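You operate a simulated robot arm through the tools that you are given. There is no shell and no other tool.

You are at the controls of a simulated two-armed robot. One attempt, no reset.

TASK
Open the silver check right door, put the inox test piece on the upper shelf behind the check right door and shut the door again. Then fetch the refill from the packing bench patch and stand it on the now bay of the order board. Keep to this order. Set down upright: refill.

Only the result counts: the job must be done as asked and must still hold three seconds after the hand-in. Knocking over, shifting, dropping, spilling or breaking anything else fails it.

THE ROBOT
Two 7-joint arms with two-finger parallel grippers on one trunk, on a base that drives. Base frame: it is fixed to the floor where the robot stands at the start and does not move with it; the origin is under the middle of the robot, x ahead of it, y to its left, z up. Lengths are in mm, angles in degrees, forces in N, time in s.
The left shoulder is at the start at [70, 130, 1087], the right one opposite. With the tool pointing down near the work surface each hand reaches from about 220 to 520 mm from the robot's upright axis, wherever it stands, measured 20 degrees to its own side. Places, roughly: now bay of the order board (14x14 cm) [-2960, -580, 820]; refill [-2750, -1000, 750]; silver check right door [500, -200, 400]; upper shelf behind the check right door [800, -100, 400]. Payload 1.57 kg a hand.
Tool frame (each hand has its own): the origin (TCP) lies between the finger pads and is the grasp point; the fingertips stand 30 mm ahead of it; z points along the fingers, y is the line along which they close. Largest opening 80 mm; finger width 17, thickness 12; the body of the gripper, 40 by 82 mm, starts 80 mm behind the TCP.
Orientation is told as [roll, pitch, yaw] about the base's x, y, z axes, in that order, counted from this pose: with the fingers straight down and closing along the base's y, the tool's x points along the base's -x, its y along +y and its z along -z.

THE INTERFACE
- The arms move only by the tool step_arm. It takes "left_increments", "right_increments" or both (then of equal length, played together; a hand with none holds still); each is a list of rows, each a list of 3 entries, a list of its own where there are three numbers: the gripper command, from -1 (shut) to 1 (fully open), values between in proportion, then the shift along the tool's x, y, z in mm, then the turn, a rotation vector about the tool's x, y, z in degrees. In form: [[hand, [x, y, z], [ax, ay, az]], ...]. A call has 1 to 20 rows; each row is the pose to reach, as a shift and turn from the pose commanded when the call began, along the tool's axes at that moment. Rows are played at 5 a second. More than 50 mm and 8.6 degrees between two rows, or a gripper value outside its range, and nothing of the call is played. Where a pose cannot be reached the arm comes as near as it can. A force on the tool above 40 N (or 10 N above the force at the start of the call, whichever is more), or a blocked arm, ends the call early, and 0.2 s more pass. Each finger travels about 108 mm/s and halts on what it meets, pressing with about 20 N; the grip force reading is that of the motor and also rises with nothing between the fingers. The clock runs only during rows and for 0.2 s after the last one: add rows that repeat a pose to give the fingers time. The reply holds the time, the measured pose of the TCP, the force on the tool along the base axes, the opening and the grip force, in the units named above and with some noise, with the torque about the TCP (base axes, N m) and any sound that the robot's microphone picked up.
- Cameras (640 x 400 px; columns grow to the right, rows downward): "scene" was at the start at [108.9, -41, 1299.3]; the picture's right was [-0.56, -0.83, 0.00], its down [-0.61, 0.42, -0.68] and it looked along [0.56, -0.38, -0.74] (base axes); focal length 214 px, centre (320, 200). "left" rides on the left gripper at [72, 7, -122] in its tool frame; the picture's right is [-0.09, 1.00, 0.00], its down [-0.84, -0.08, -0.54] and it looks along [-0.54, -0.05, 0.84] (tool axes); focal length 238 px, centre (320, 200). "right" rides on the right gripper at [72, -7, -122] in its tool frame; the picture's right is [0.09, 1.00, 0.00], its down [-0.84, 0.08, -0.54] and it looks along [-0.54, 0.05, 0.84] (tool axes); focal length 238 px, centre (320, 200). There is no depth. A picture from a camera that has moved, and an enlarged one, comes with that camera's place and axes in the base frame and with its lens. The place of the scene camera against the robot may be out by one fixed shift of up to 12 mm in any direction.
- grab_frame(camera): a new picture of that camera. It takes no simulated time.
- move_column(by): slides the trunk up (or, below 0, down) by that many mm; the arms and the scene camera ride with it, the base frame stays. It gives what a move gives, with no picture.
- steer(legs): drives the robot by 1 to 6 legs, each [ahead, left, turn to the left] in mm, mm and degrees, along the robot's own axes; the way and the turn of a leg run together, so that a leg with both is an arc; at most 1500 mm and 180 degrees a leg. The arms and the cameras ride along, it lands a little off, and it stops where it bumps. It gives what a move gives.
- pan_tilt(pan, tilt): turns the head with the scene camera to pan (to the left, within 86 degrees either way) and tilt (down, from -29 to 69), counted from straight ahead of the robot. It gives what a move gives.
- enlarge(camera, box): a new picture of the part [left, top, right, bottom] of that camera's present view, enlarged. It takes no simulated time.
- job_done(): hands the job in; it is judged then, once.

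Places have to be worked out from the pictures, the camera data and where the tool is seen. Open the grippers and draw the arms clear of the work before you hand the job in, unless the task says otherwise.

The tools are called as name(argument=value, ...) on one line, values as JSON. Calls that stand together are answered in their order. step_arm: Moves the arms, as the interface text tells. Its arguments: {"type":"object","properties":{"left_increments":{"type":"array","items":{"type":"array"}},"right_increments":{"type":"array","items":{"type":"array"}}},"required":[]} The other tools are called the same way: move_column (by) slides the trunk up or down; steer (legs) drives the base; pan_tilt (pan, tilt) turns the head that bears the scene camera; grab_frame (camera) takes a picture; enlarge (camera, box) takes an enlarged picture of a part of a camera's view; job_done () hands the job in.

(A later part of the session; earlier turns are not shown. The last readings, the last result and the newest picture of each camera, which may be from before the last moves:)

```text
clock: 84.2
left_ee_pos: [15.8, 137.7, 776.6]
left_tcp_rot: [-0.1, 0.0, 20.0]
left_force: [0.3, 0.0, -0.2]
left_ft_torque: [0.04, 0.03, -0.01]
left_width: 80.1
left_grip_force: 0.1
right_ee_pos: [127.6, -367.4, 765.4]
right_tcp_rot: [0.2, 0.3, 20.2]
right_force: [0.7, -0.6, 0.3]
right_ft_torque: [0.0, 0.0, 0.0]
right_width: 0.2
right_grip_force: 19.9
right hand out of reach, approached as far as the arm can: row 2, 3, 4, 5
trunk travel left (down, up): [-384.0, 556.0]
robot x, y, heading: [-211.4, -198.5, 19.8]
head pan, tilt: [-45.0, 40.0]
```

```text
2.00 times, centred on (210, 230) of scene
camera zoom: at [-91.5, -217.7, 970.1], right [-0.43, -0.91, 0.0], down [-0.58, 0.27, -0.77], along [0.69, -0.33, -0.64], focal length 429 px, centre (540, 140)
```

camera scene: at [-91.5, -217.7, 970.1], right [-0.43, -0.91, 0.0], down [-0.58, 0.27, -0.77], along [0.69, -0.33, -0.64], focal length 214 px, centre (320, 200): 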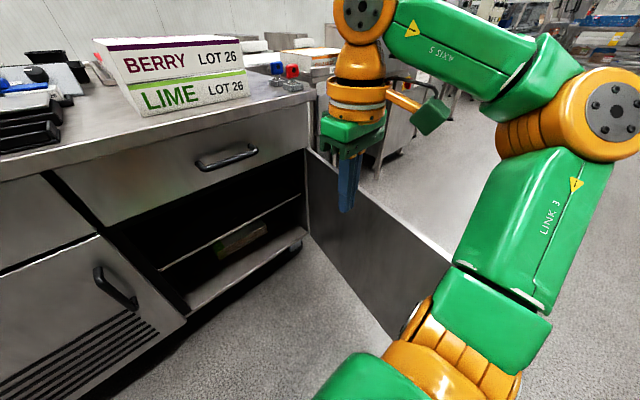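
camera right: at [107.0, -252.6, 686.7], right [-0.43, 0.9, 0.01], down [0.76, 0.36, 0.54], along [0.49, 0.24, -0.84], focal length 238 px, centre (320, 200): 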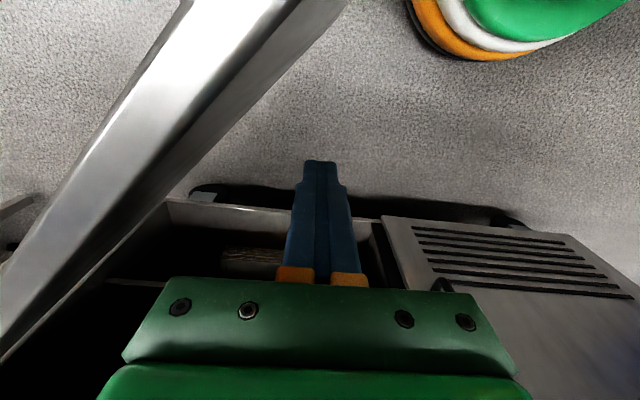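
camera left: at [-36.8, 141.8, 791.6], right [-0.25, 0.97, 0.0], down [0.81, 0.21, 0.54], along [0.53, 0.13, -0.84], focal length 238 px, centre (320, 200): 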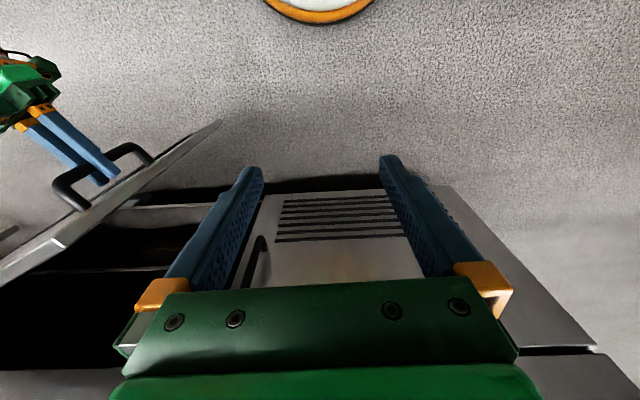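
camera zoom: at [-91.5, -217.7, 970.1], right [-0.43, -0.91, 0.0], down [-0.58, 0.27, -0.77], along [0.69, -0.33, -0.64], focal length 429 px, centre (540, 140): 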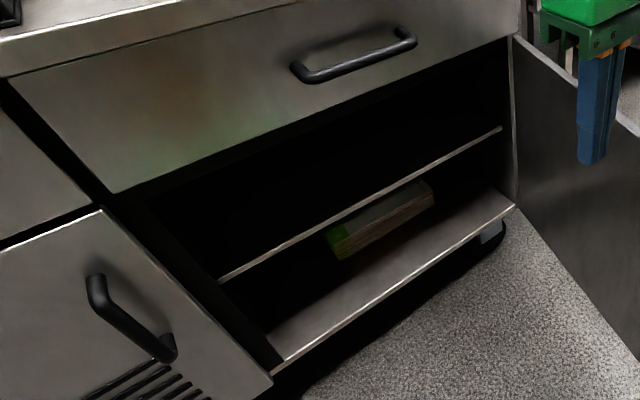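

The upper shelf's front edge is at about H415, Z≈405, and the compartment is free above it. I raise the trunk for the counter, drive left away from the door and turn right 90° so the left hand can take the INOX bar lengthwise.

move_column(by=300)

steer(legs=[[-30, 566, 0], [0, 0, -90]])

pan_tilt(pan=45, tilt=45)

grab_frame(camera="scene")

```text
clock: 87.2
left_ee_pos: [16.0, 139.4, 1077.2]
left_tcp_rot: [-0.2, -0.1, 20.0]
left_force: [0.6, 0.2, -0.5]
left_ft_torque: [0.02, 0.02, 0.02]
left_width: 80.0
left_grip_force: 0.0
right_ee_pos: [128.1, -366.9, 1065.9]
right_tcp_rot: [0.3, 0.2, 20.2]
right_force: [0.2, 0.1, 0.6]
right_ft_torque: [-0.01, 0.02, -0.02]
right_width: 0.0
right_grip_force: 20.1
trunk travel left (down, up): [-684.0, 256.0]
robot x, y, heading: [-207.0, -204.9, 19.8]
head pan, tilt: [-45.0, 40.0]
```

```text
clock: 94.2
left_ee_pos: [-90.5, 83.4, 1077.3]
left_tcp_rot: [-0.1, -0.1, -70.8]
left_force: [-0.4, 0.8, 0.0]
left_ft_torque: [-0.04, 0.02, -0.03]
left_width: 80.1
left_grip_force: 0.1
right_ee_pos: [-597.2, -20.1, 1066.3]
right_tcp_rot: [0.3, 0.2, -70.4]
right_force: [0.2, -0.2, 0.6]
right_ft_torque: [0.03, 0.0, -0.01]
right_width: 0.2
right_grip_force: 19.8
trunk travel left (down, up): [-684.0, 256.0]
robot x, y, heading: [-427.8, 312.3, -71.0]
head pan, tilt: [-45.0, 40.0]
```

```text
clock: 95.9
left_ee_pos: [-91.9, 83.0, 1076.8]
left_tcp_rot: [-0.1, -0.1, -70.8]
left_force: [0.7, 0.2, -0.3]
left_ft_torque: [-0.01, 0.03, 0.0]
left_width: 80.1
left_grip_force: 0.1
right_ee_pos: [-597.2, -21.5, 1066.2]
right_tcp_rot: [0.3, 0.2, -70.5]
right_force: [-0.4, 0.8, 0.1]
right_ft_torque: [-0.01, 0.01, 0.02]
right_width: 0.3
right_grip_force: 20.0
trunk travel left (down, up): [-684.0, 256.0]
robot x, y, heading: [-426.8, 312.9, -70.9]
head pan, tilt: [45.0, 45.0]
```

```text
taken
camera scene: at [-345.6, 233.9, 1262.9], right [-0.44, -0.9, 0.0], down [-0.64, 0.31, -0.71], along [0.64, -0.31, -0.71], focal length 214 px, centre (320, 200)
```

scene: 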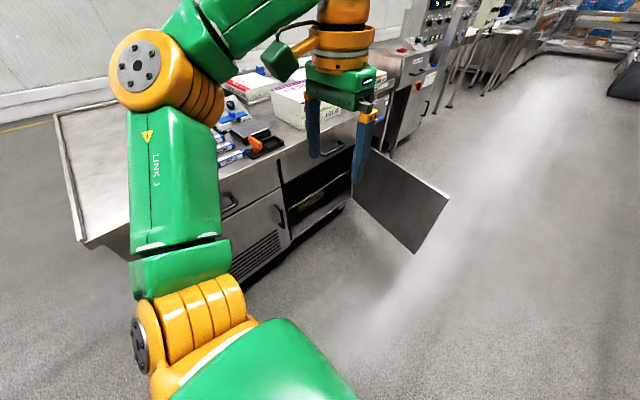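

Door is still open wide. I pitch the left hand 45° forward, with the fingers open to 50 mm.

step_arm(left_increments=[[0.25, [-10, 0, 5], [0, -8, 0]], [0.25, [-20, 5, 10], [0, -16, 0]], [0.25, [-30, 10, 15], [0, -24, 0]], [0.25, [-40, 20, 20], [0, -32, 0]], [0.25, [-50, 30, 20], [0, -40, 0]], [0.25, [-50, 40, 20], [0, -45, 0]], [0.25, [-50, 40, 20], [0, -45, 0]]])

steer(legs=[[0, 340, 0]])

grab_frame(camera="scene")

grab_frame(camera="left")

```text
clock: 97.5
left_ee_pos: [-37.1, 49.9, 1055.9]
left_tcp_rot: [0.0, -45.1, -70.7]
left_force: [0.2, 0.1, -0.3]
left_ft_torque: [0.02, -0.01, -0.02]
left_width: 50.0
left_grip_force: 0.0
right_ee_pos: [-597.1, -21.9, 1065.6]
right_tcp_rot: [0.3, 0.2, -70.5]
right_force: [0.2, 0.4, 0.3]
right_ft_torque: [0.02, -0.02, 0.02]
right_width: 0.1
right_grip_force: 19.6
trunk travel left (down, up): [-684.0, 256.0]
robot x, y, heading: [-432.4, 313.7, -70.9]
head pan, tilt: [45.0, 45.0]
```

```text
clock: 99.7
left_ee_pos: [285.4, 162.4, 1056.0]
left_tcp_rot: [-0.1, -45.1, -70.6]
left_force: [-0.2, -0.4, -0.2]
left_ft_torque: [0.02, 0.03, -0.02]
left_width: 50.1
left_grip_force: 0.0
right_ee_pos: [-274.9, 90.4, 1066.4]
right_tcp_rot: [0.4, 0.2, -70.4]
right_force: [-0.1, 0.0, -0.3]
right_ft_torque: [-0.03, -0.02, -0.01]
right_width: 0.0
right_grip_force: 19.9
trunk travel left (down, up): [-684.0, 256.0]
robot x, y, heading: [-107.5, 421.5, -70.8]
head pan, tilt: [45.0, 45.0]
```

```text
taken
camera scene: at [-23.7, 346.0, 1262.9], right [-0.43, -0.9, 0.0], down [-0.64, 0.31, -0.71], along [0.64, -0.31, -0.71], focal length 214 px, centre (320, 200)
```

scene: 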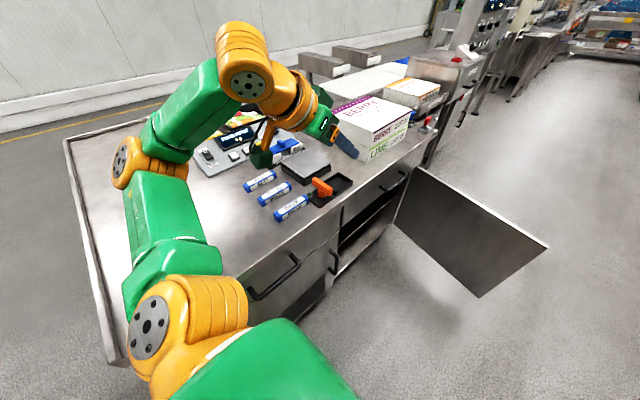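

```text
taken
camera left: at [246.8, 294.2, 1092.2], right [0.96, 0.27, 0.06], down [0.0, -0.22, 0.98], along [0.28, -0.94, -0.21], focal length 238 px, centre (320, 200)
```

left: 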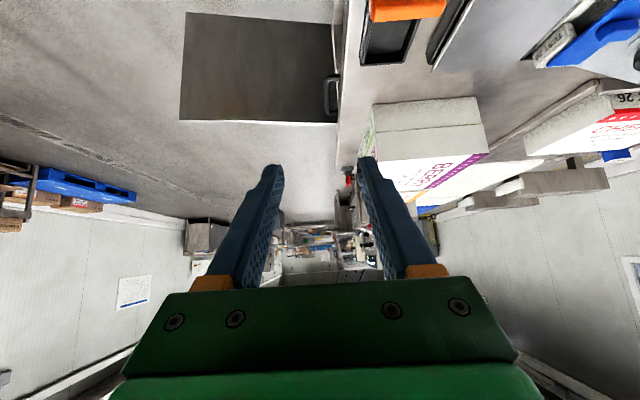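

I zoom on the INOX bar for measuring.

enlarge(camera="scene", box=[220, 150, 380, 250])

```text
4.00 times, centred on (300, 200) of scene
camera zoom: at [-23.7, 346.0, 1262.9], right [-0.43, -0.9, 0.0], down [-0.64, 0.31, -0.71], along [0.64, -0.31, -0.71], focal length 858 px, centre (400, 200)
```

zoom: 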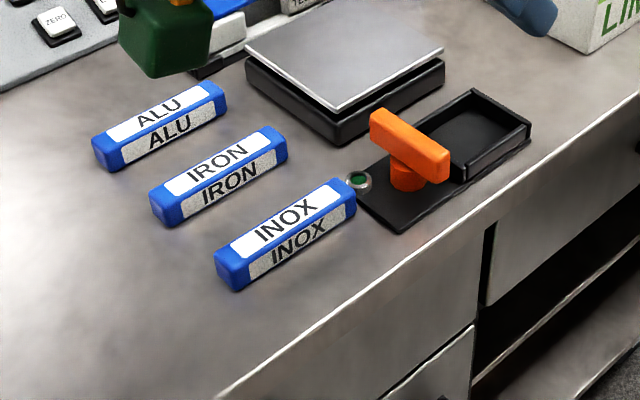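

The bar's axis lies at about −72°, nearly along the hand's heading; centre ≈(388,245), top ≈811. I strafe 40 mm closer and bring the hand over it at a hover height of about 930.

steer(legs=[[0, 40, 0]])

```text
clock: 100.6
left_ee_pos: [320.1, 173.7, 1056.6]
left_tcp_rot: [0.2, -45.1, -70.8]
left_force: [0.2, -0.5, -0.9]
left_ft_torque: [0.03, -0.06, 0.01]
left_width: 50.0
left_grip_force: 0.1
right_ee_pos: [-239.5, 102.4, 1063.9]
right_tcp_rot: [0.5, 0.2, -70.4]
right_force: [-0.8, 0.0, 0.0]
right_ft_torque: [0.02, -0.04, -0.02]
right_width: 0.3
right_grip_force: 20.2
trunk travel left (down, up): [-684.0, 256.0]
robot x, y, heading: [-65.5, 438.8, -70.4]
head pan, tilt: [45.0, 45.0]
```

Now I shift the left hand over the bar: computed tool shift (135, 88, 44).

step_arm(left_increments=[[0.25, [27, 18, 9], [0, 0, 0]], [0.25, [54, 35, 18], [0, 0, 0]], [0.25, [81, 53, 26], [0, 0, 0]], [0.25, [108, 70, 35], [0, 0, 0]], [0.25, [135, 88, 44], [0, 0, 0]], [0.25, [135, 88, 44], [0, 0, 0]]])

grab_frame(camera="scene")

grab_frame(camera="left")

```text
clock: 102.0
left_ee_pos: [387.3, 264.3, 928.3]
left_tcp_rot: [-0.1, -45.0, -70.7]
left_force: [-0.2, -0.9, -1.1]
left_ft_torque: [0.0, -0.02, -0.02]
left_width: 50.2
left_grip_force: 0.0
right_ee_pos: [-236.0, 103.0, 1066.1]
right_tcp_rot: [0.3, 0.2, -70.4]
right_force: [-0.4, 0.1, 0.0]
right_ft_torque: [-0.01, -0.01, -0.02]
right_width: 0.0
right_grip_force: 20.5
trunk travel left (down, up): [-684.0, 256.0]
robot x, y, heading: [-65.2, 437.1, -70.8]
head pan, tilt: [45.0, 45.0]
```

```text
taken
camera scene: at [15.0, 359.3, 1262.9], right [-0.44, -0.9, 0.0], down [-0.64, 0.31, -0.71], along [0.64, -0.31, -0.71], focal length 214 px, centre (320, 200)
```

scene: 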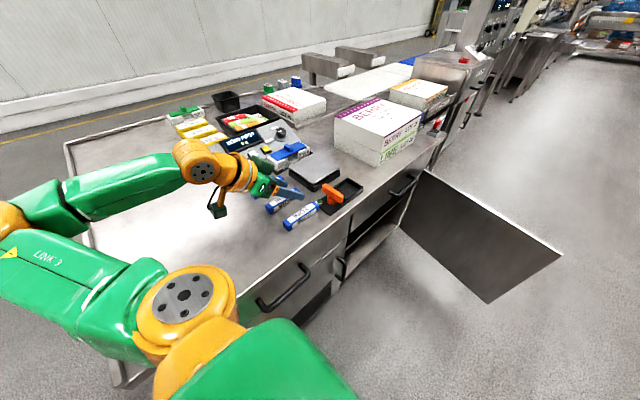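

```text
taken
camera left: at [348.5, 396.3, 964.3], right [0.96, 0.27, 0.06], down [0.0, -0.22, 0.98], along [0.28, -0.94, -0.21], focal length 238 px, centre (320, 200)
```

left: 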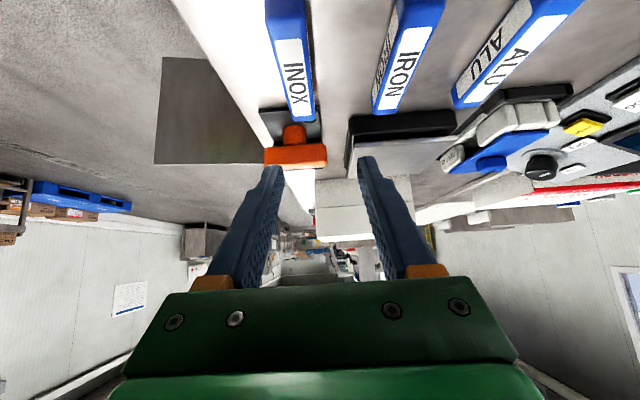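

The wrist view shows the bar about 12 mm to the right of the fingers' midline and turned 3°; its top may be nearer Z 833. I correct sideways and in yaw, descend 45 mm, and take another view to fix the height.

step_arm(left_increments=[[0.25, [16, -6, 16], [1, 0, 1]], [0.25, [32, -12, 32], [2.1, 0, 2.1]], [0.25, [32, -12, 32], [2.1, 0, 2.1]]])

grab_frame(camera="left")

enlarge(camera="scene", box=[200, 130, 360, 240])

```text
clock: 102.8
left_ee_pos: [374.4, 260.7, 883.2]
left_tcp_rot: [-0.1, -45.1, -73.5]
left_force: [-1.0, 0.3, 0.5]
left_ft_torque: [-0.03, 0.02, 0.01]
left_width: 50.0
left_grip_force: 0.0
right_ee_pos: [-237.0, 102.8, 1065.8]
right_tcp_rot: [0.3, 0.1, -70.4]
right_force: [-0.4, 0.2, 0.4]
right_ft_torque: [0.01, -0.02, 0.01]
right_width: 0.4
right_grip_force: 19.7
trunk travel left (down, up): [-684.0, 256.0]
robot x, y, heading: [-68.5, 435.3, -70.7]
head pan, tilt: [45.0, 45.0]
```

```text
taken
camera left: at [342.5, 395.2, 919.1], right [0.97, 0.22, 0.06], down [-0.01, -0.22, 0.98], along [0.23, -0.95, -0.21], focal length 238 px, centre (320, 200)
```

left: 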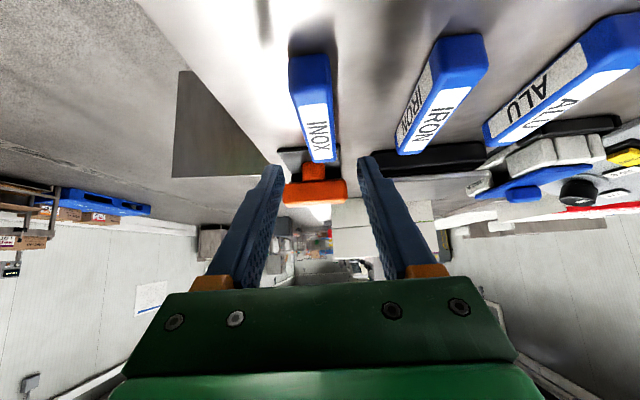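

```text
3.64 times, centred on (280, 185) of scene
camera zoom: at [14.9, 359.6, 1262.9], right [-0.44, -0.9, 0.0], down [-0.64, 0.31, -0.71], along [0.64, -0.31, -0.71], focal length 780 px, centre (466, 254)
```

zoom: 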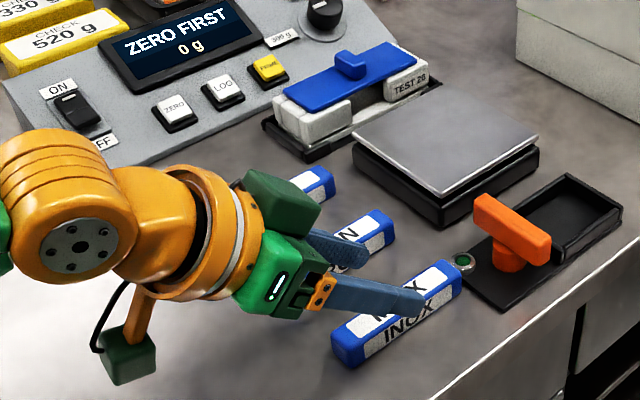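

Bar length fits with its top at Z≈836 (counter ≈812); it is now aligned with the hand, 3 mm to the left. I descend to TCP Z≈845 with a 10 mm step back.

step_arm(left_increments=[[0.25, [12, 1, 6], [0, 0, 0]], [0.25, [24, 3, 13], [0, 0, 0]], [0.25, [34, 3, 20], [0, 0, 0]], [0.25, [34, 3, 20], [0, 0, 0]]])

enlarge(camera="scene", box=[240, 160, 360, 240])

grab_frame(camera="left")

```text
clock: 103.8
left_ee_pos: [374.4, 271.8, 846.7]
left_tcp_rot: [-0.1, -45.1, -73.5]
left_force: [0.9, -0.2, -0.1]
left_ft_torque: [0.02, -0.04, 0.0]
left_width: 50.0
left_grip_force: 0.1
right_ee_pos: [-236.8, 104.3, 1066.3]
right_tcp_rot: [0.3, 0.2, -70.5]
right_force: [-0.9, -1.0, -0.3]
right_ft_torque: [-0.03, -0.01, -0.01]
right_width: 0.1
right_grip_force: 20.2
trunk travel left (down, up): [-684.0, 256.0]
robot x, y, heading: [-67.9, 435.4, -71.0]
head pan, tilt: [45.0, 45.0]
```

```text
5.00 times, centred on (300, 200) of scene
camera zoom: at [14.9, 359.5, 1262.9], right [-0.44, -0.9, 0.0], down [-0.64, 0.31, -0.71], along [0.64, -0.31, -0.71], focal length 1072 px, centre (420, 200)
```

zoom: 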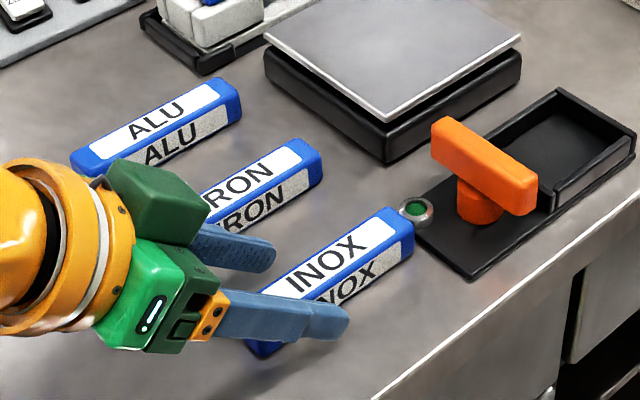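

```text
taken
camera left: at [342.7, 405.3, 881.8], right [0.97, 0.22, 0.06], down [-0.01, -0.22, 0.98], along [0.23, -0.95, -0.21], focal length 238 px, centre (320, 200)
```

left: 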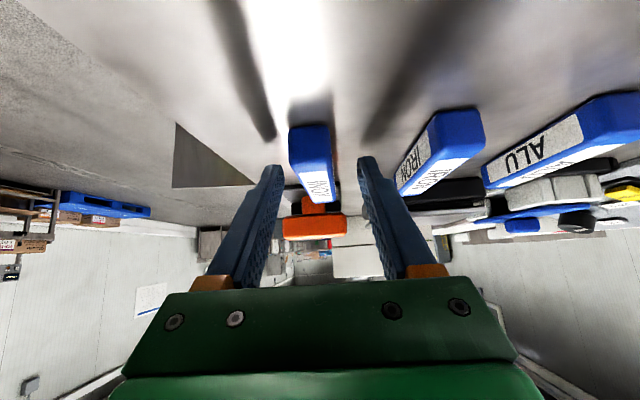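

The bar is between the fingers. I go down 5 mm more and close the gripper.

step_arm(left_increments=[[0.25, [2, 0, 2], [0, 0, 0]], [0.25, [3.5, 0, 3.5], [0, 0, 0]], [0, [3.5, 0, 3.5], [0, 0, 0]], [-0.5, [3.5, 0, 3.5], [0, 0, 0]], [-1, [3.5, 0, 3.5], [0, 0, 0]], [-1, [3.5, 0, 3.5], [0, 0, 0]], [-1, [3.5, 0, 3.5], [0, 0, 0]]])

grab_frame(camera="left")

```text
clock: 105.4
left_ee_pos: [373.7, 272.5, 840.5]
left_tcp_rot: [-0.1, -45.0, -73.6]
left_force: [0.9, -0.4, 0.6]
left_ft_torque: [-0.04, 0.0, -0.03]
left_width: 23.2
left_grip_force: 20.2
right_ee_pos: [-236.3, 103.5, 1065.8]
right_tcp_rot: [0.3, 0.2, -70.4]
right_force: [0.5, -0.2, 0.3]
right_ft_torque: [0.0, 0.04, -0.03]
right_width: 0.0
right_grip_force: 19.7
trunk travel left (down, up): [-684.0, 256.0]
robot x, y, heading: [-65.8, 440.1, -70.6]
head pan, tilt: [45.0, 45.0]
```

```text
taken
camera left: at [342.4, 405.1, 876.3], right [0.97, 0.22, 0.06], down [-0.01, -0.22, 0.98], along [0.23, -0.95, -0.21], focal length 238 px, centre (320, 200)
```

left: 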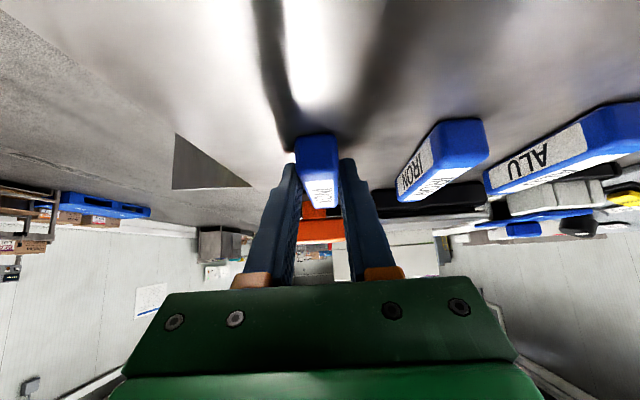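

Gripped (23.2 mm). I lift straight up 100 mm and check that the bar comes along.

step_arm(left_increments=[[-1, [-14, 0, -14], [0, 0, 0]], [-1, [-35, 0, -35], [0, 0, 0]], [-1, [-56, 0, -56], [0, 0, 0]], [-1, [-77, 0, -77], [0, 0, 0]], [-1, [-77, 0, -77], [0, 0, 0]]])

grab_frame(camera="left")

enlarge(camera="scene", box=[200, 130, 360, 230])

```text
clock: 106.6
left_ee_pos: [368.8, 268.1, 937.6]
left_tcp_rot: [-1.6, -45.4, -73.8]
left_force: [-0.4, 0.0, -0.4]
left_ft_torque: [0.02, -0.02, 0.02]
left_width: 23.2
left_grip_force: 19.6
left hand out of reach, approached as far as the arm can: row 4
right_ee_pos: [-236.2, 103.3, 1065.2]
right_tcp_rot: [0.3, 0.2, -70.4]
right_force: [0.3, -0.4, 0.4]
right_ft_torque: [0.0, -0.03, -0.03]
right_width: 0.1
right_grip_force: 20.3
trunk travel left (down, up): [-684.0, 256.0]
robot x, y, heading: [-69.3, 438.4, -70.7]
head pan, tilt: [45.0, 45.0]
```

```text
taken
camera left: at [340.3, 402.8, 972.2], right [0.98, 0.2, 0.05], down [0.0, -0.21, 0.98], along [0.2, -0.96, -0.2], focal length 238 px, centre (320, 200)
```

left: 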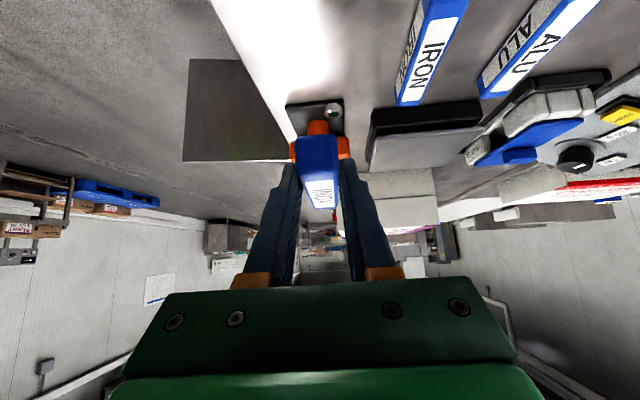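

```text
4.00 times, centred on (280, 180) of scene
camera zoom: at [15.0, 358.3, 1262.8], right [-0.44, -0.9, 0.0], down [-0.64, 0.31, -0.71], along [0.64, -0.31, -0.71], focal length 858 px, centre (480, 280)
```

zoom: 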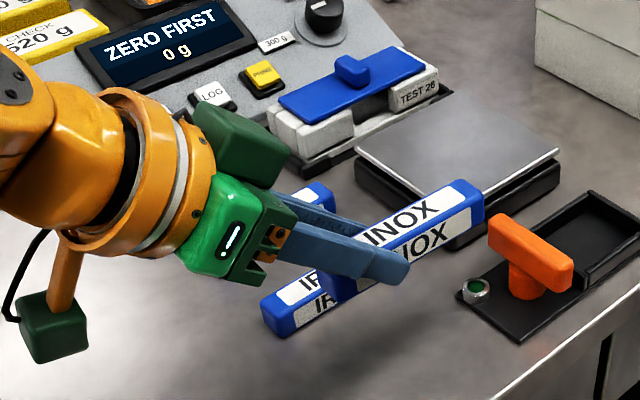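

The bar is securely held and clear of the counter. I strafe away from the counter, turn back to face the cabinet squarely.

steer(legs=[[0, -400, 0], [0, 0, 89.2]])

step_arm(left_increments=[[-1, [0, -40, 0], [0, 0, 0]], [-1, [0, -80, 0], [0, 0, 0]], [-1, [0, -120, 0], [0, 0, 0]], [-1, [0, -160, 0], [0, 0, 0]], [-1, [0, -200, 0], [0, 0, 0]], [-1, [0, -240, 0], [0, 0, 0]], [-1, [0, -280, 0], [0, 0, 0]], [-1, [0, -320, 0], [0, 0, 0]], [-1, [0, -320, 0], [0, 0, 0]]])

pan_tilt(pan=-15, tilt=40)

grab_frame(camera="scene")

```text
clock: 112.9
left_ee_pos: [-270.4, 741.6, 936.9]
left_tcp_rot: [-1.7, -45.5, 15.9]
left_force: [-0.3, 0.1, -0.4]
left_ft_torque: [0.02, 0.01, 0.0]
left_width: 23.2
left_grip_force: 19.7
right_ee_pos: [-109.8, 136.3, 1065.0]
right_tcp_rot: [0.3, 0.2, 19.1]
right_force: [-0.3, -0.3, 0.2]
right_ft_torque: [0.02, 0.01, 0.04]
right_width: 0.0
right_grip_force: 20.1
trunk travel left (down, up): [-684.0, 256.0]
robot x, y, heading: [-445.5, 311.1, 18.5]
head pan, tilt: [45.0, 45.0]
```

```text
clock: 114.9
left_ee_pos: [-256.4, 701.4, 941.1]
left_tcp_rot: [-1.7, -45.4, 15.9]
left_force: [0.0, 0.3, -1.4]
left_ft_torque: [-0.01, 0.0, -0.02]
left_width: 23.1
left_grip_force: 20.2
left hand out of reach, approached as far as the arm can: row 2, 3, 4, 5, 6, 7, 8, 9
right_ee_pos: [-110.3, 135.9, 1066.2]
right_tcp_rot: [0.4, 0.2, 19.1]
right_force: [0.2, 0.0, 0.8]
right_ft_torque: [-0.01, 0.04, 0.0]
right_width: 0.0
right_grip_force: 19.5
trunk travel left (down, up): [-684.0, 256.0]
robot x, y, heading: [-443.6, 307.2, 18.5]
head pan, tilt: [45.0, 45.0]
```

```text
clock: 116.2
left_ee_pos: [-256.6, 702.7, 942.7]
left_tcp_rot: [-1.8, -45.4, 15.9]
left_force: [-0.3, 0.7, -0.5]
left_ft_torque: [0.02, 0.03, 0.0]
left_width: 23.2
left_grip_force: 19.8
right_ee_pos: [-111.0, 136.3, 1065.5]
right_tcp_rot: [0.4, 0.2, 19.0]
right_force: [0.0, -1.0, -0.9]
right_ft_torque: [-0.01, 0.0, -0.03]
right_width: 0.0
right_grip_force: 20.1
trunk travel left (down, up): [-684.0, 256.0]
robot x, y, heading: [-443.5, 308.4, 18.7]
head pan, tilt: [-15.0, 40.0]
```

```text
taken
camera scene: at [-317.9, 332.9, 1270.1], right [0.07, -1.0, 0.0], down [-0.64, -0.04, -0.77], along [0.76, 0.05, -0.64], focal length 214 px, centre (320, 200)
```

scene: 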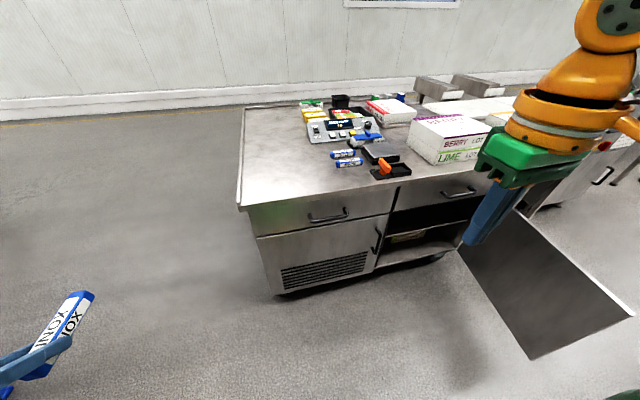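

The left arm is probably blocked because the wrist is too near the shoulder. I extend it forward and down first, then bring it inward.

step_arm(left_increments=[[-1, [3, 0, 35], [0, 0, 0]], [-1, [6, 0, 70], [0, 0, 0]], [-1, [10, 0, 110], [0, 0, 0]], [-1, [14, 0, 150], [0, 0, 0]], [-1, [14, -30, 155], [0, 0, 0]], [-1, [14, -70, 155], [0, 0, 0]], [-1, [14, -110, 155], [0, 0, 0]], [-1, [14, -150, 155], [0, 0, 0]], [-1, [14, -190, 155], [0, 0, 0]], [-1, [14, -190, 155], [0, 0, 0]]])

grab_frame(camera="scene")

```text
clock: 118.4
left_ee_pos: [-116.9, 548.4, 831.6]
left_tcp_rot: [-1.7, -45.4, 16.0]
left_force: [0.8, 0.0, -0.6]
left_ft_torque: [0.02, 0.04, -0.03]
left_width: 23.1
left_grip_force: 19.7
right_ee_pos: [-109.4, 136.7, 1066.8]
right_tcp_rot: [0.4, 0.3, 19.1]
right_force: [-0.8, -0.6, 0.3]
right_ft_torque: [-0.03, 0.0, -0.03]
right_width: 0.2
right_grip_force: 19.9
trunk travel left (down, up): [-684.0, 256.0]
robot x, y, heading: [-440.9, 307.0, 18.6]
head pan, tilt: [-15.0, 40.0]
```

```text
taken
camera scene: at [-318.3, 333.4, 1270.2], right [0.07, -1.0, 0.0], down [-0.64, -0.04, -0.77], along [0.76, 0.05, -0.64], focal length 214 px, centre (320, 200)
```

scene: 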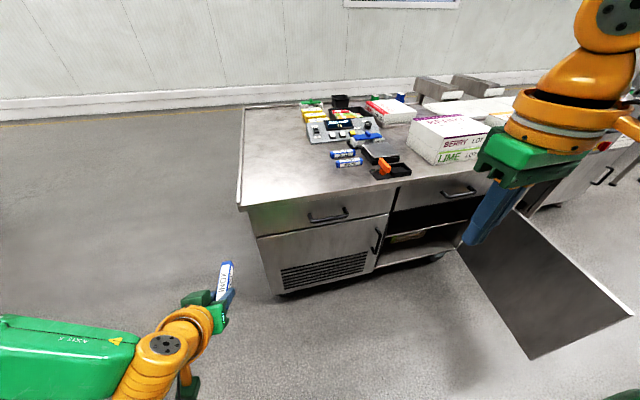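

That works (fwd 384, lat 125). I bring it further in by 125 mm, lower by 120 mm relative to the shoulder, and square its yaw.

step_arm(left_increments=[[-1, [12, -25, 12], [-0.5, 0, -0.5]], [-1, [24, -50, 24], [-1, 0, -1]], [-1, [40, -75, 40], [-1.7, 0, -1.7]], [-1, [55, -100, 55], [-1.7, 0, -1.7]], [-1, [70, -125, 70], [-1.7, 0, -1.7]], [-1, [85, -125, 85], [-1.7, 0, -1.7]], [-1, [85, -125, 85], [-1.7, 0, -1.7]]])

grab_frame(camera="scene")

```text
clock: 120.0
left_ee_pos: [-118.4, 548.9, 832.1]
left_tcp_rot: [-1.6, -45.4, 18.3]
left_force: [0.0, -0.3, -0.8]
left_ft_torque: [0.01, 0.01, 0.0]
left_width: 23.4
left_grip_force: 20.2
left hand out of reach, approached as far as the arm can: row 1, 2, 3, 4, 5, 6, 7
right_ee_pos: [-111.5, 135.5, 1065.8]
right_tcp_rot: [0.3, 0.2, 19.2]
right_force: [0.2, 0.0, -0.1]
right_ft_torque: [-0.01, 0.03, 0.0]
right_width: 0.0
right_grip_force: 20.1
trunk travel left (down, up): [-684.0, 256.0]
robot x, y, heading: [-442.2, 309.7, 18.7]
head pan, tilt: [-15.0, 40.0]
```

```text
taken
camera scene: at [-317.7, 332.6, 1270.1], right [0.07, -1.0, 0.0], down [-0.64, -0.04, -0.77], along [0.76, 0.05, -0.64], focal length 214 px, centre (320, 200)
```

scene: 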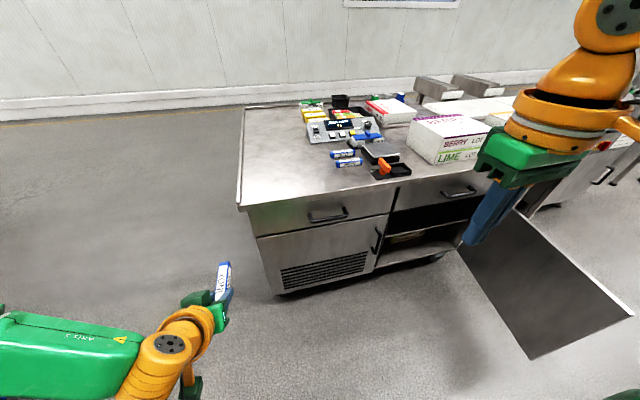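

The wrist is at its minimum distance from the shoulder. I first extend forward 150 mm, then go inward and down.

step_arm(left_increments=[[-1, [-28, 0, 28], [0, 0, 0]], [-1, [-56, 0, 56], [0, 0, 0]], [-1, [-84, 0, 84], [0, 0, 0]], [-1, [-106, 0, 106], [0, 0, 0]], [-1, [-106, -30, 106], [0, 0, 0]], [-1, [-96, -60, 116], [0, 0, 0]], [-1, [-80, -90, 132], [0, 0, 0]], [-1, [-60, -120, 152], [0, 0, 0]], [-1, [-40, -120, 172], [0, 0, 0]], [-1, [-21, -120, 191], [0, 0, 0]], [-1, [-21, -120, 191], [0, 0, 0]]])

grab_frame(camera="scene")

```text
clock: 122.4
left_ee_pos: [-44.7, 582.4, 840.8]
left_tcp_rot: [-1.7, -45.4, 18.3]
left_force: [-0.1, -0.3, -0.7]
left_ft_torque: [-0.02, 0.06, -0.03]
left_width: 23.4
left_grip_force: 19.5
left hand out of reach, approached as far as the arm can: row 2, 3, 4, 5, 6, 7, 8, 9, 10, 11
right_ee_pos: [-110.5, 136.3, 1065.2]
right_tcp_rot: [0.3, 0.2, 19.1]
right_force: [-0.2, 0.4, -0.8]
right_ft_torque: [0.02, 0.04, 0.0]
right_width: 0.1
right_grip_force: 19.8
trunk travel left (down, up): [-684.0, 256.0]
robot x, y, heading: [-442.1, 305.6, 18.8]
head pan, tilt: [-15.0, 40.0]
```

```text
taken
camera scene: at [-317.7, 332.7, 1270.1], right [0.07, -1.0, 0.0], down [-0.64, -0.04, -0.77], along [0.76, 0.05, -0.64], focal length 214 px, centre (320, 200)
```

scene: 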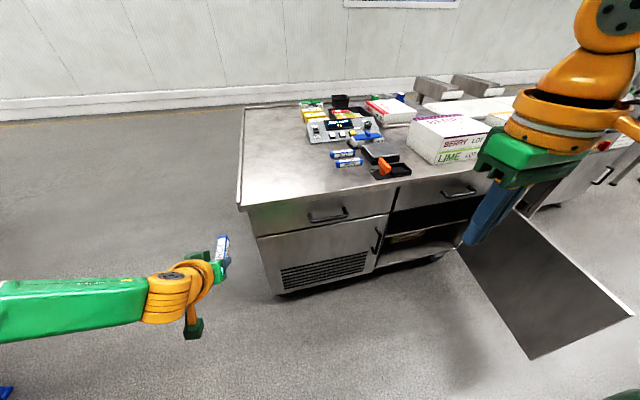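

The arm stops at fwd 465, lat 135. That is usable; I test lowering the hand alone by 120 mm relative to the shoulder.

step_arm(left_increments=[[-1, [20, 0, 20], [0, 0, 0]], [-1, [40, 0, 40], [0, 0, 0]], [-1, [60, 0, 60], [0, 0, 0]], [-1, [85, 0, 85], [0, 0, 0]], [-1, [85, 0, 85], [0, 0, 0]]])

pan_tilt(pan=-60, tilt=20)

grab_frame(camera="scene")

```text
clock: 123.6
left_ee_pos: [-74.7, 612.9, 794.0]
left_tcp_rot: [-1.6, -45.4, 18.3]
left_force: [0.0, -0.2, -0.4]
left_ft_torque: [0.01, 0.01, 0.01]
left_width: 23.1
left_grip_force: 19.9
left hand out of reach, approached as far as the arm can: row 1, 2, 3, 4, 5
right_ee_pos: [-110.0, 136.0, 1065.9]
right_tcp_rot: [0.3, 0.2, 19.1]
right_force: [0.7, 1.3, 0.4]
right_ft_torque: [0.02, 0.01, 0.0]
right_width: 0.0
right_grip_force: 20.4
trunk travel left (down, up): [-684.0, 256.0]
robot x, y, heading: [-440.8, 304.6, 18.7]
head pan, tilt: [-15.0, 40.0]
```

```text
clock: 124.7
left_ee_pos: [-74.9, 613.1, 794.3]
left_tcp_rot: [-1.6, -45.4, 18.3]
left_force: [1.1, 1.3, 0.2]
left_ft_torque: [-0.03, -0.01, -0.01]
left_width: 23.5
left_grip_force: 19.3
right_ee_pos: [-109.3, 136.4, 1065.6]
right_tcp_rot: [0.2, 0.2, 19.1]
right_force: [0.1, 0.1, -0.2]
right_ft_torque: [0.0, 0.01, 0.01]
right_width: 0.0
right_grip_force: 20.1
trunk travel left (down, up): [-684.0, 256.0]
robot x, y, heading: [-444.9, 306.2, 18.8]
head pan, tilt: [-60.0, 20.0]
```

```text
taken
camera scene: at [-332.4, 265.9, 1301.5], right [-0.66, -0.75, 0.0], down [-0.26, 0.23, -0.94], along [0.71, -0.62, -0.34], focal length 214 px, centre (320, 200)
```

scene: 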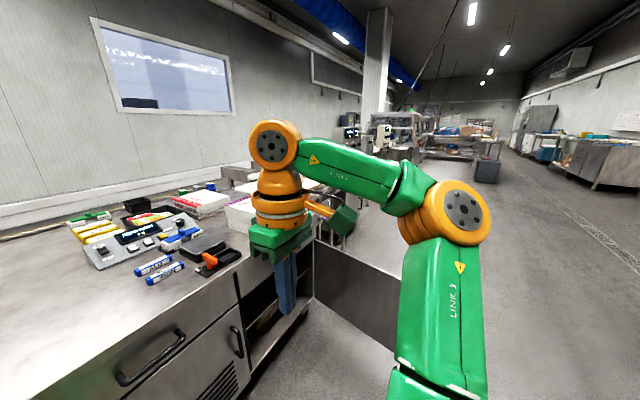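

The right elbow is well above shoulder height, so the right arm will pass over the door. I look left to see where the left elbow and forearm are.

pan_tilt(pan=40, tilt=40)

grab_frame(camera="scene")

grab_frame(camera="left")

```text
clock: 126.4
left_ee_pos: [-74.9, 613.7, 795.5]
left_tcp_rot: [-1.8, -45.5, 18.3]
left_force: [-0.7, -0.2, -0.9]
left_ft_torque: [0.01, 0.03, 0.02]
left_width: 23.4
left_grip_force: 20.2
right_ee_pos: [-109.7, 135.6, 1065.2]
right_tcp_rot: [0.2, 0.2, 19.1]
right_force: [0.2, -0.4, -0.2]
right_ft_torque: [-0.03, 0.03, -0.02]
right_width: 0.3
right_grip_force: 19.7
trunk travel left (down, up): [-684.0, 256.0]
robot x, y, heading: [-441.7, 307.1, 18.8]
head pan, tilt: [40.0, 40.0]
```

```text
taken
camera scene: at [-358.3, 399.8, 1270.1], right [0.85, -0.52, 0.0], down [-0.33, -0.55, -0.77], along [0.4, 0.65, -0.64], focal length 214 px, centre (320, 200)
```

scene: 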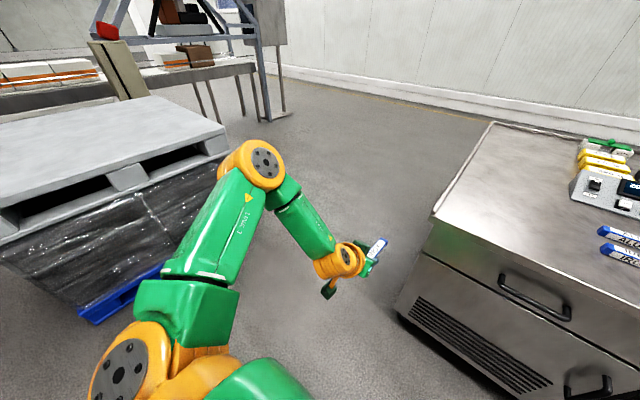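

```text
taken
camera left: at [-208.2, 580.2, 829.9], right [-0.23, 0.97, 0.04], down [0.21, 0.0, 0.98], along [0.95, 0.24, -0.2], focal length 238 px, centre (320, 200)
```

left: 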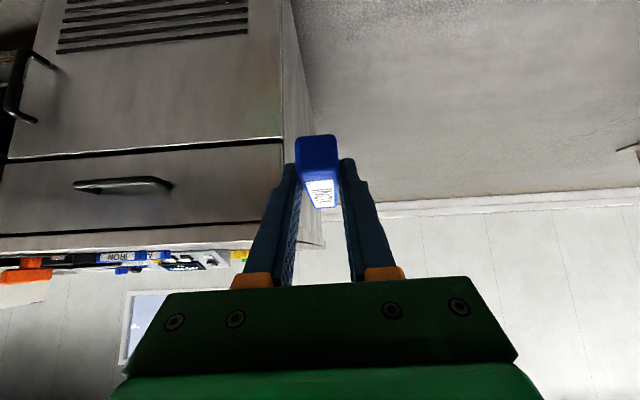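

A pallet stands to my left, so I must not strafe left here. The left wrist is strongly bent because the forearm comes from the left; I relieve it by yawing the hand 40° to the right while moving it inward.

step_arm(left_increments=[[-1, [0, -15, 0], [5, 0, 5]], [-1, [0, -30, 0], [10, 0, 10]], [-1, [0, -45, 0], [15, 0, 15]], [-1, [0, -60, 0], [20, 0, 20]], [-1, [0, -80, 0], [25, 0, 25]], [-1, [0, -100, 0], [28, 0, 28]], [-1, [0, -100, 0], [28, 0, 28]]])

grab_frame(camera="scene")

```text
clock: 128.0
left_ee_pos: [-53.1, 524.0, 808.3]
left_tcp_rot: [-1.0, -46.2, -21.9]
left_force: [-0.8, -0.6, -0.7]
left_ft_torque: [0.01, 0.0, 0.02]
left_width: 23.1
left_grip_force: 20.5
left hand out of reach, approached as far as the arm can: row 5, 6, 7
right_ee_pos: [-110.5, 136.6, 1065.3]
right_tcp_rot: [0.2, 0.2, 19.1]
right_force: [0.2, 0.0, 0.9]
right_ft_torque: [0.0, -0.01, 0.02]
right_width: 0.0
right_grip_force: 19.3
trunk travel left (down, up): [-684.0, 256.0]
robot x, y, heading: [-442.4, 306.6, 18.7]
head pan, tilt: [40.0, 40.0]
```

```text
taken
camera scene: at [-358.4, 399.9, 1270.1], right [0.85, -0.52, 0.0], down [-0.33, -0.55, -0.77], along [0.4, 0.65, -0.64], focal length 214 px, centre (320, 200)
```

scene: 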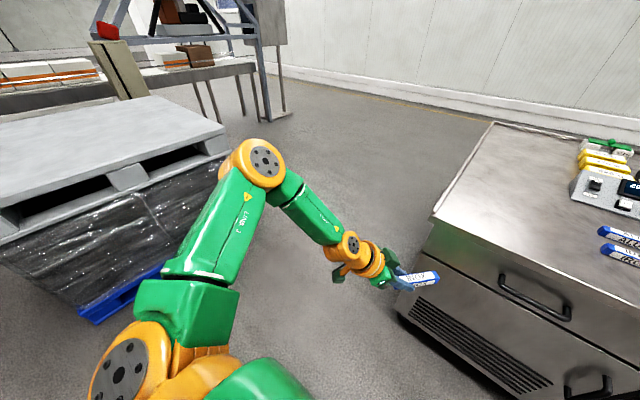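

The bend is relieved (yaw −41° relative to the robot). Now I test extending the arm 150 mm along the robot's forward direction.

step_arm(left_increments=[[-1, [-20, 24, 20], [0, 0, 0]], [-1, [-40, 48, 40], [0, 0, 0]], [-1, [-60, 73, 60], [0, 0, 0]], [-1, [-80, 97, 80], [0, 0, 0]], [-1, [-80, 97, 80], [0, 0, 0]]])

grab_frame(camera="scene")

```text
clock: 129.2
left_ee_pos: [-11.7, 556.0, 830.7]
left_tcp_rot: [-0.8, -45.8, -21.9]
left_force: [0.5, -0.3, -1.2]
left_ft_torque: [0.04, 0.02, -0.01]
left_width: 23.3
left_grip_force: 19.9
left hand out of reach, approached as far as the arm can: row 1, 2, 3, 4, 5
right_ee_pos: [-110.0, 135.8, 1066.0]
right_tcp_rot: [0.3, 0.3, 19.1]
right_force: [0.6, 0.1, -0.6]
right_ft_torque: [0.0, -0.02, -0.01]
right_width: 0.1
right_grip_force: 19.9
trunk travel left (down, up): [-684.0, 256.0]
robot x, y, heading: [-444.7, 306.6, 18.6]
head pan, tilt: [40.0, 40.0]
```

```text
taken
camera scene: at [-358.4, 399.8, 1270.1], right [0.85, -0.52, 0.0], down [-0.33, -0.55, -0.77], along [0.4, 0.65, -0.64], focal length 214 px, centre (320, 200)
```

scene: 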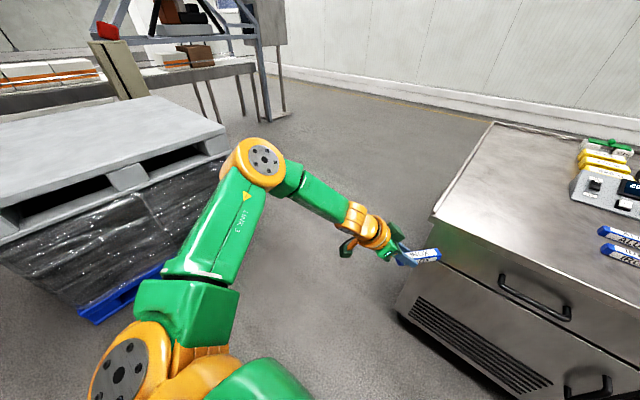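

The upper arm itself isn't moving, so it is in a bad branch. I go back to a tool-down pose while raising the hand, to recover the arm's good configuration (keeping the grip).

step_arm(left_increments=[[-1, [-20, 0, -20], [0, 7, 0]], [-1, [-40, 0, -40], [0, 14, 0]], [-1, [-60, 0, -60], [0, 21, 0]], [-1, [-80, 0, -80], [0, 28, 0]], [-1, [-100, 0, -100], [0, 35, 0]], [-1, [-120, 0, -120], [0, 42, 0]], [-1, [-140, 0, -140], [0, 46, 0]], [-1, [-140, 0, -140], [0, 46, 0]]])

grab_frame(camera="scene")

```text
clock: 131.0
left_ee_pos: [-113.8, 591.0, 968.5]
left_tcp_rot: [-0.6, 0.0, -22.6]
left_force: [0.8, 0.0, -0.8]
left_ft_torque: [-0.02, 0.01, 0.02]
left_width: 22.9
left_grip_force: 20.3
left hand out of reach, approached as far as the arm can: row 3, 4, 5, 6, 7, 8
right_ee_pos: [-110.1, 134.9, 1065.1]
right_tcp_rot: [0.4, 0.2, 19.1]
right_force: [-0.2, -0.4, 0.5]
right_ft_torque: [-0.01, 0.01, 0.0]
right_width: 0.1
right_grip_force: 20.0
trunk travel left (down, up): [-684.0, 256.0]
robot x, y, heading: [-443.8, 307.9, 18.4]
head pan, tilt: [40.0, 40.0]
```

```text
taken
camera scene: at [-358.5, 399.9, 1270.1], right [0.85, -0.52, 0.0], down [-0.33, -0.55, -0.77], along [0.4, 0.65, -0.64], focal length 214 px, centre (320, 200)
```

scene: 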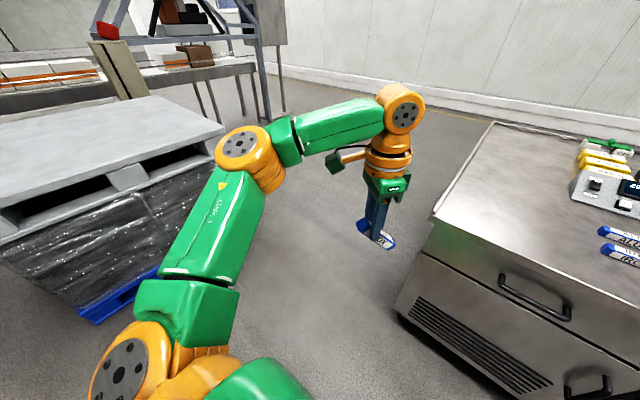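

I return the left hand to its earlier good pose relative to the robot (fwd 326, lat 242, 30 above the shoulder, yaw 0).

step_arm(left_increments=[[-1, [18, 1, -18], [0, 0, -7]], [-1, [36, 3, -36], [0, 0, -14]], [-1, [54, 4, -54], [0, 0, -21]], [-1, [72, 6, -72], [0, 0, -28]], [-1, [90, 7, -90], [0, 0, -35]], [-1, [108, 9, -108], [0, 0, -41]], [-1, [108, 9, -108], [0, 0, -41]]])

grab_frame(camera="scene")

```text
clock: 132.6
left_ee_pos: [-213.3, 638.5, 1076.4]
left_tcp_rot: [-0.5, 0.3, 18.6]
left_force: [0.7, 0.6, -1.1]
left_ft_torque: [0.03, -0.03, -0.01]
left_width: 23.1
left_grip_force: 20.2
right_ee_pos: [-110.4, 135.6, 1065.5]
right_tcp_rot: [0.3, 0.1, 19.2]
right_force: [0.5, -0.2, 0.9]
right_ft_torque: [-0.03, -0.01, 0.04]
right_width: 0.1
right_grip_force: 20.1
trunk travel left (down, up): [-684.0, 256.0]
robot x, y, heading: [-443.9, 308.0, 18.9]
head pan, tilt: [40.0, 40.0]
```

```text
taken
camera scene: at [-358.1, 400.0, 1270.1], right [0.85, -0.52, 0.0], down [-0.33, -0.55, -0.77], along [0.4, 0.65, -0.64], focal length 214 px, centre (320, 200)
```

scene: 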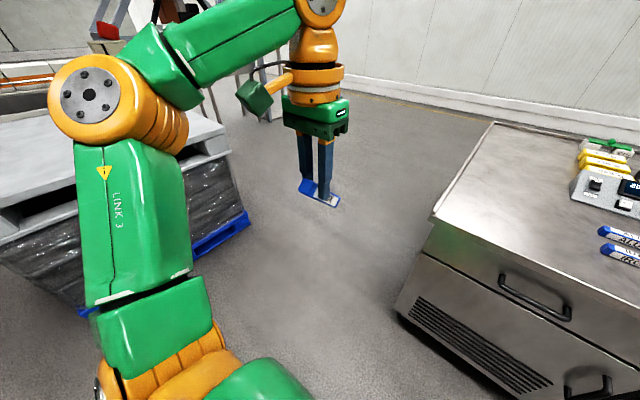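

Good configuration recovered. Now, like the first successful move of the right arm, I extend forward and down while pitching to 45°, target fwd 560, lat 290, 200 below the shoulder.

step_arm(left_increments=[[-1, [-26, 6, 24], [0, -5, 0]], [-1, [-52, 12, 48], [0, -10, 0]], [-1, [-78, 18, 72], [0, -15, 0]], [-1, [-104, 24, 96], [0, -20, 0]], [-1, [-130, 30, 120], [0, -25, 0]], [-1, [-156, 36, 144], [0, -30, 0]], [-1, [-182, 42, 168], [0, -35, 0]], [-1, [-208, 48, 195], [0, -40, 0]], [-1, [-235, 52, 229], [0, -45, 0]], [-1, [-235, 52, 229], [0, -45, 0]]])

grab_frame(camera="scene")

```text
clock: 134.8
left_ee_pos: [-7.0, 757.7, 844.9]
left_tcp_rot: [-0.7, -44.7, 18.9]
left_force: [-1.2, -0.2, -1.4]
left_ft_torque: [-0.01, 0.03, -0.03]
left_width: 23.3
left_grip_force: 20.2
right_ee_pos: [-110.2, 136.1, 1065.9]
right_tcp_rot: [0.4, 0.1, 19.1]
right_force: [-0.9, 0.1, -1.1]
right_ft_torque: [0.02, 0.0, 0.04]
right_width: 0.0
right_grip_force: 19.9
trunk travel left (down, up): [-684.0, 256.0]
robot x, y, heading: [-444.1, 309.2, 18.8]
head pan, tilt: [40.0, 40.0]
```

```text
taken
camera scene: at [-359.0, 399.5, 1270.2], right [0.85, -0.52, 0.0], down [-0.33, -0.55, -0.77], along [0.4, 0.66, -0.64], focal length 214 px, centre (320, 200)
```

scene: 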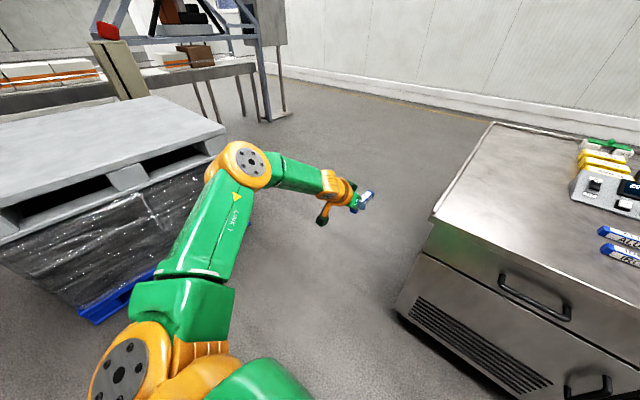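

All reached (fwd 558, lat 284, 202 below the shoulder). To keep the elbow away from the cabinet front I extend further: 120 mm forward, 80 mm inward, 60 mm down.

step_arm(left_increments=[[-1, [-10, -20, 32], [0, 0, 0]], [-1, [-21, -40, 64], [0, 0, 0]], [-1, [-32, -60, 96], [0, 0, 0]], [-1, [-42, -80, 127], [0, 0, 0]], [-1, [-42, -80, 127], [0, 0, 0]]])

grab_frame(camera="scene")

```text
clock: 136.0
left_ee_pos: [14.3, 719.7, 850.0]
left_tcp_rot: [-0.8, -44.6, 19.0]
left_force: [-0.2, -0.7, -0.6]
left_ft_torque: [-0.03, 0.05, -0.03]
left_width: 23.6
left_grip_force: 20.3
left hand out of reach, approached as far as the arm can: row 1, 2, 3, 4, 5
right_ee_pos: [-109.2, 135.4, 1066.6]
right_tcp_rot: [0.3, 0.2, 19.2]
right_force: [0.3, -0.4, -0.4]
right_ft_torque: [-0.01, -0.02, 0.0]
right_width: 0.0
right_grip_force: 20.1
trunk travel left (down, up): [-684.0, 256.0]
robot x, y, heading: [-440.6, 309.4, 18.7]
head pan, tilt: [40.0, 40.0]
```

```text
taken
camera scene: at [-358.5, 400.0, 1270.1], right [0.85, -0.52, 0.0], down [-0.33, -0.55, -0.77], along [0.4, 0.65, -0.64], focal length 214 px, centre (320, 200)
```

scene: 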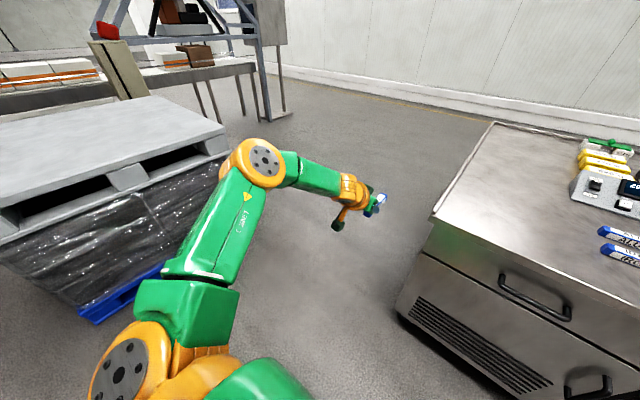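

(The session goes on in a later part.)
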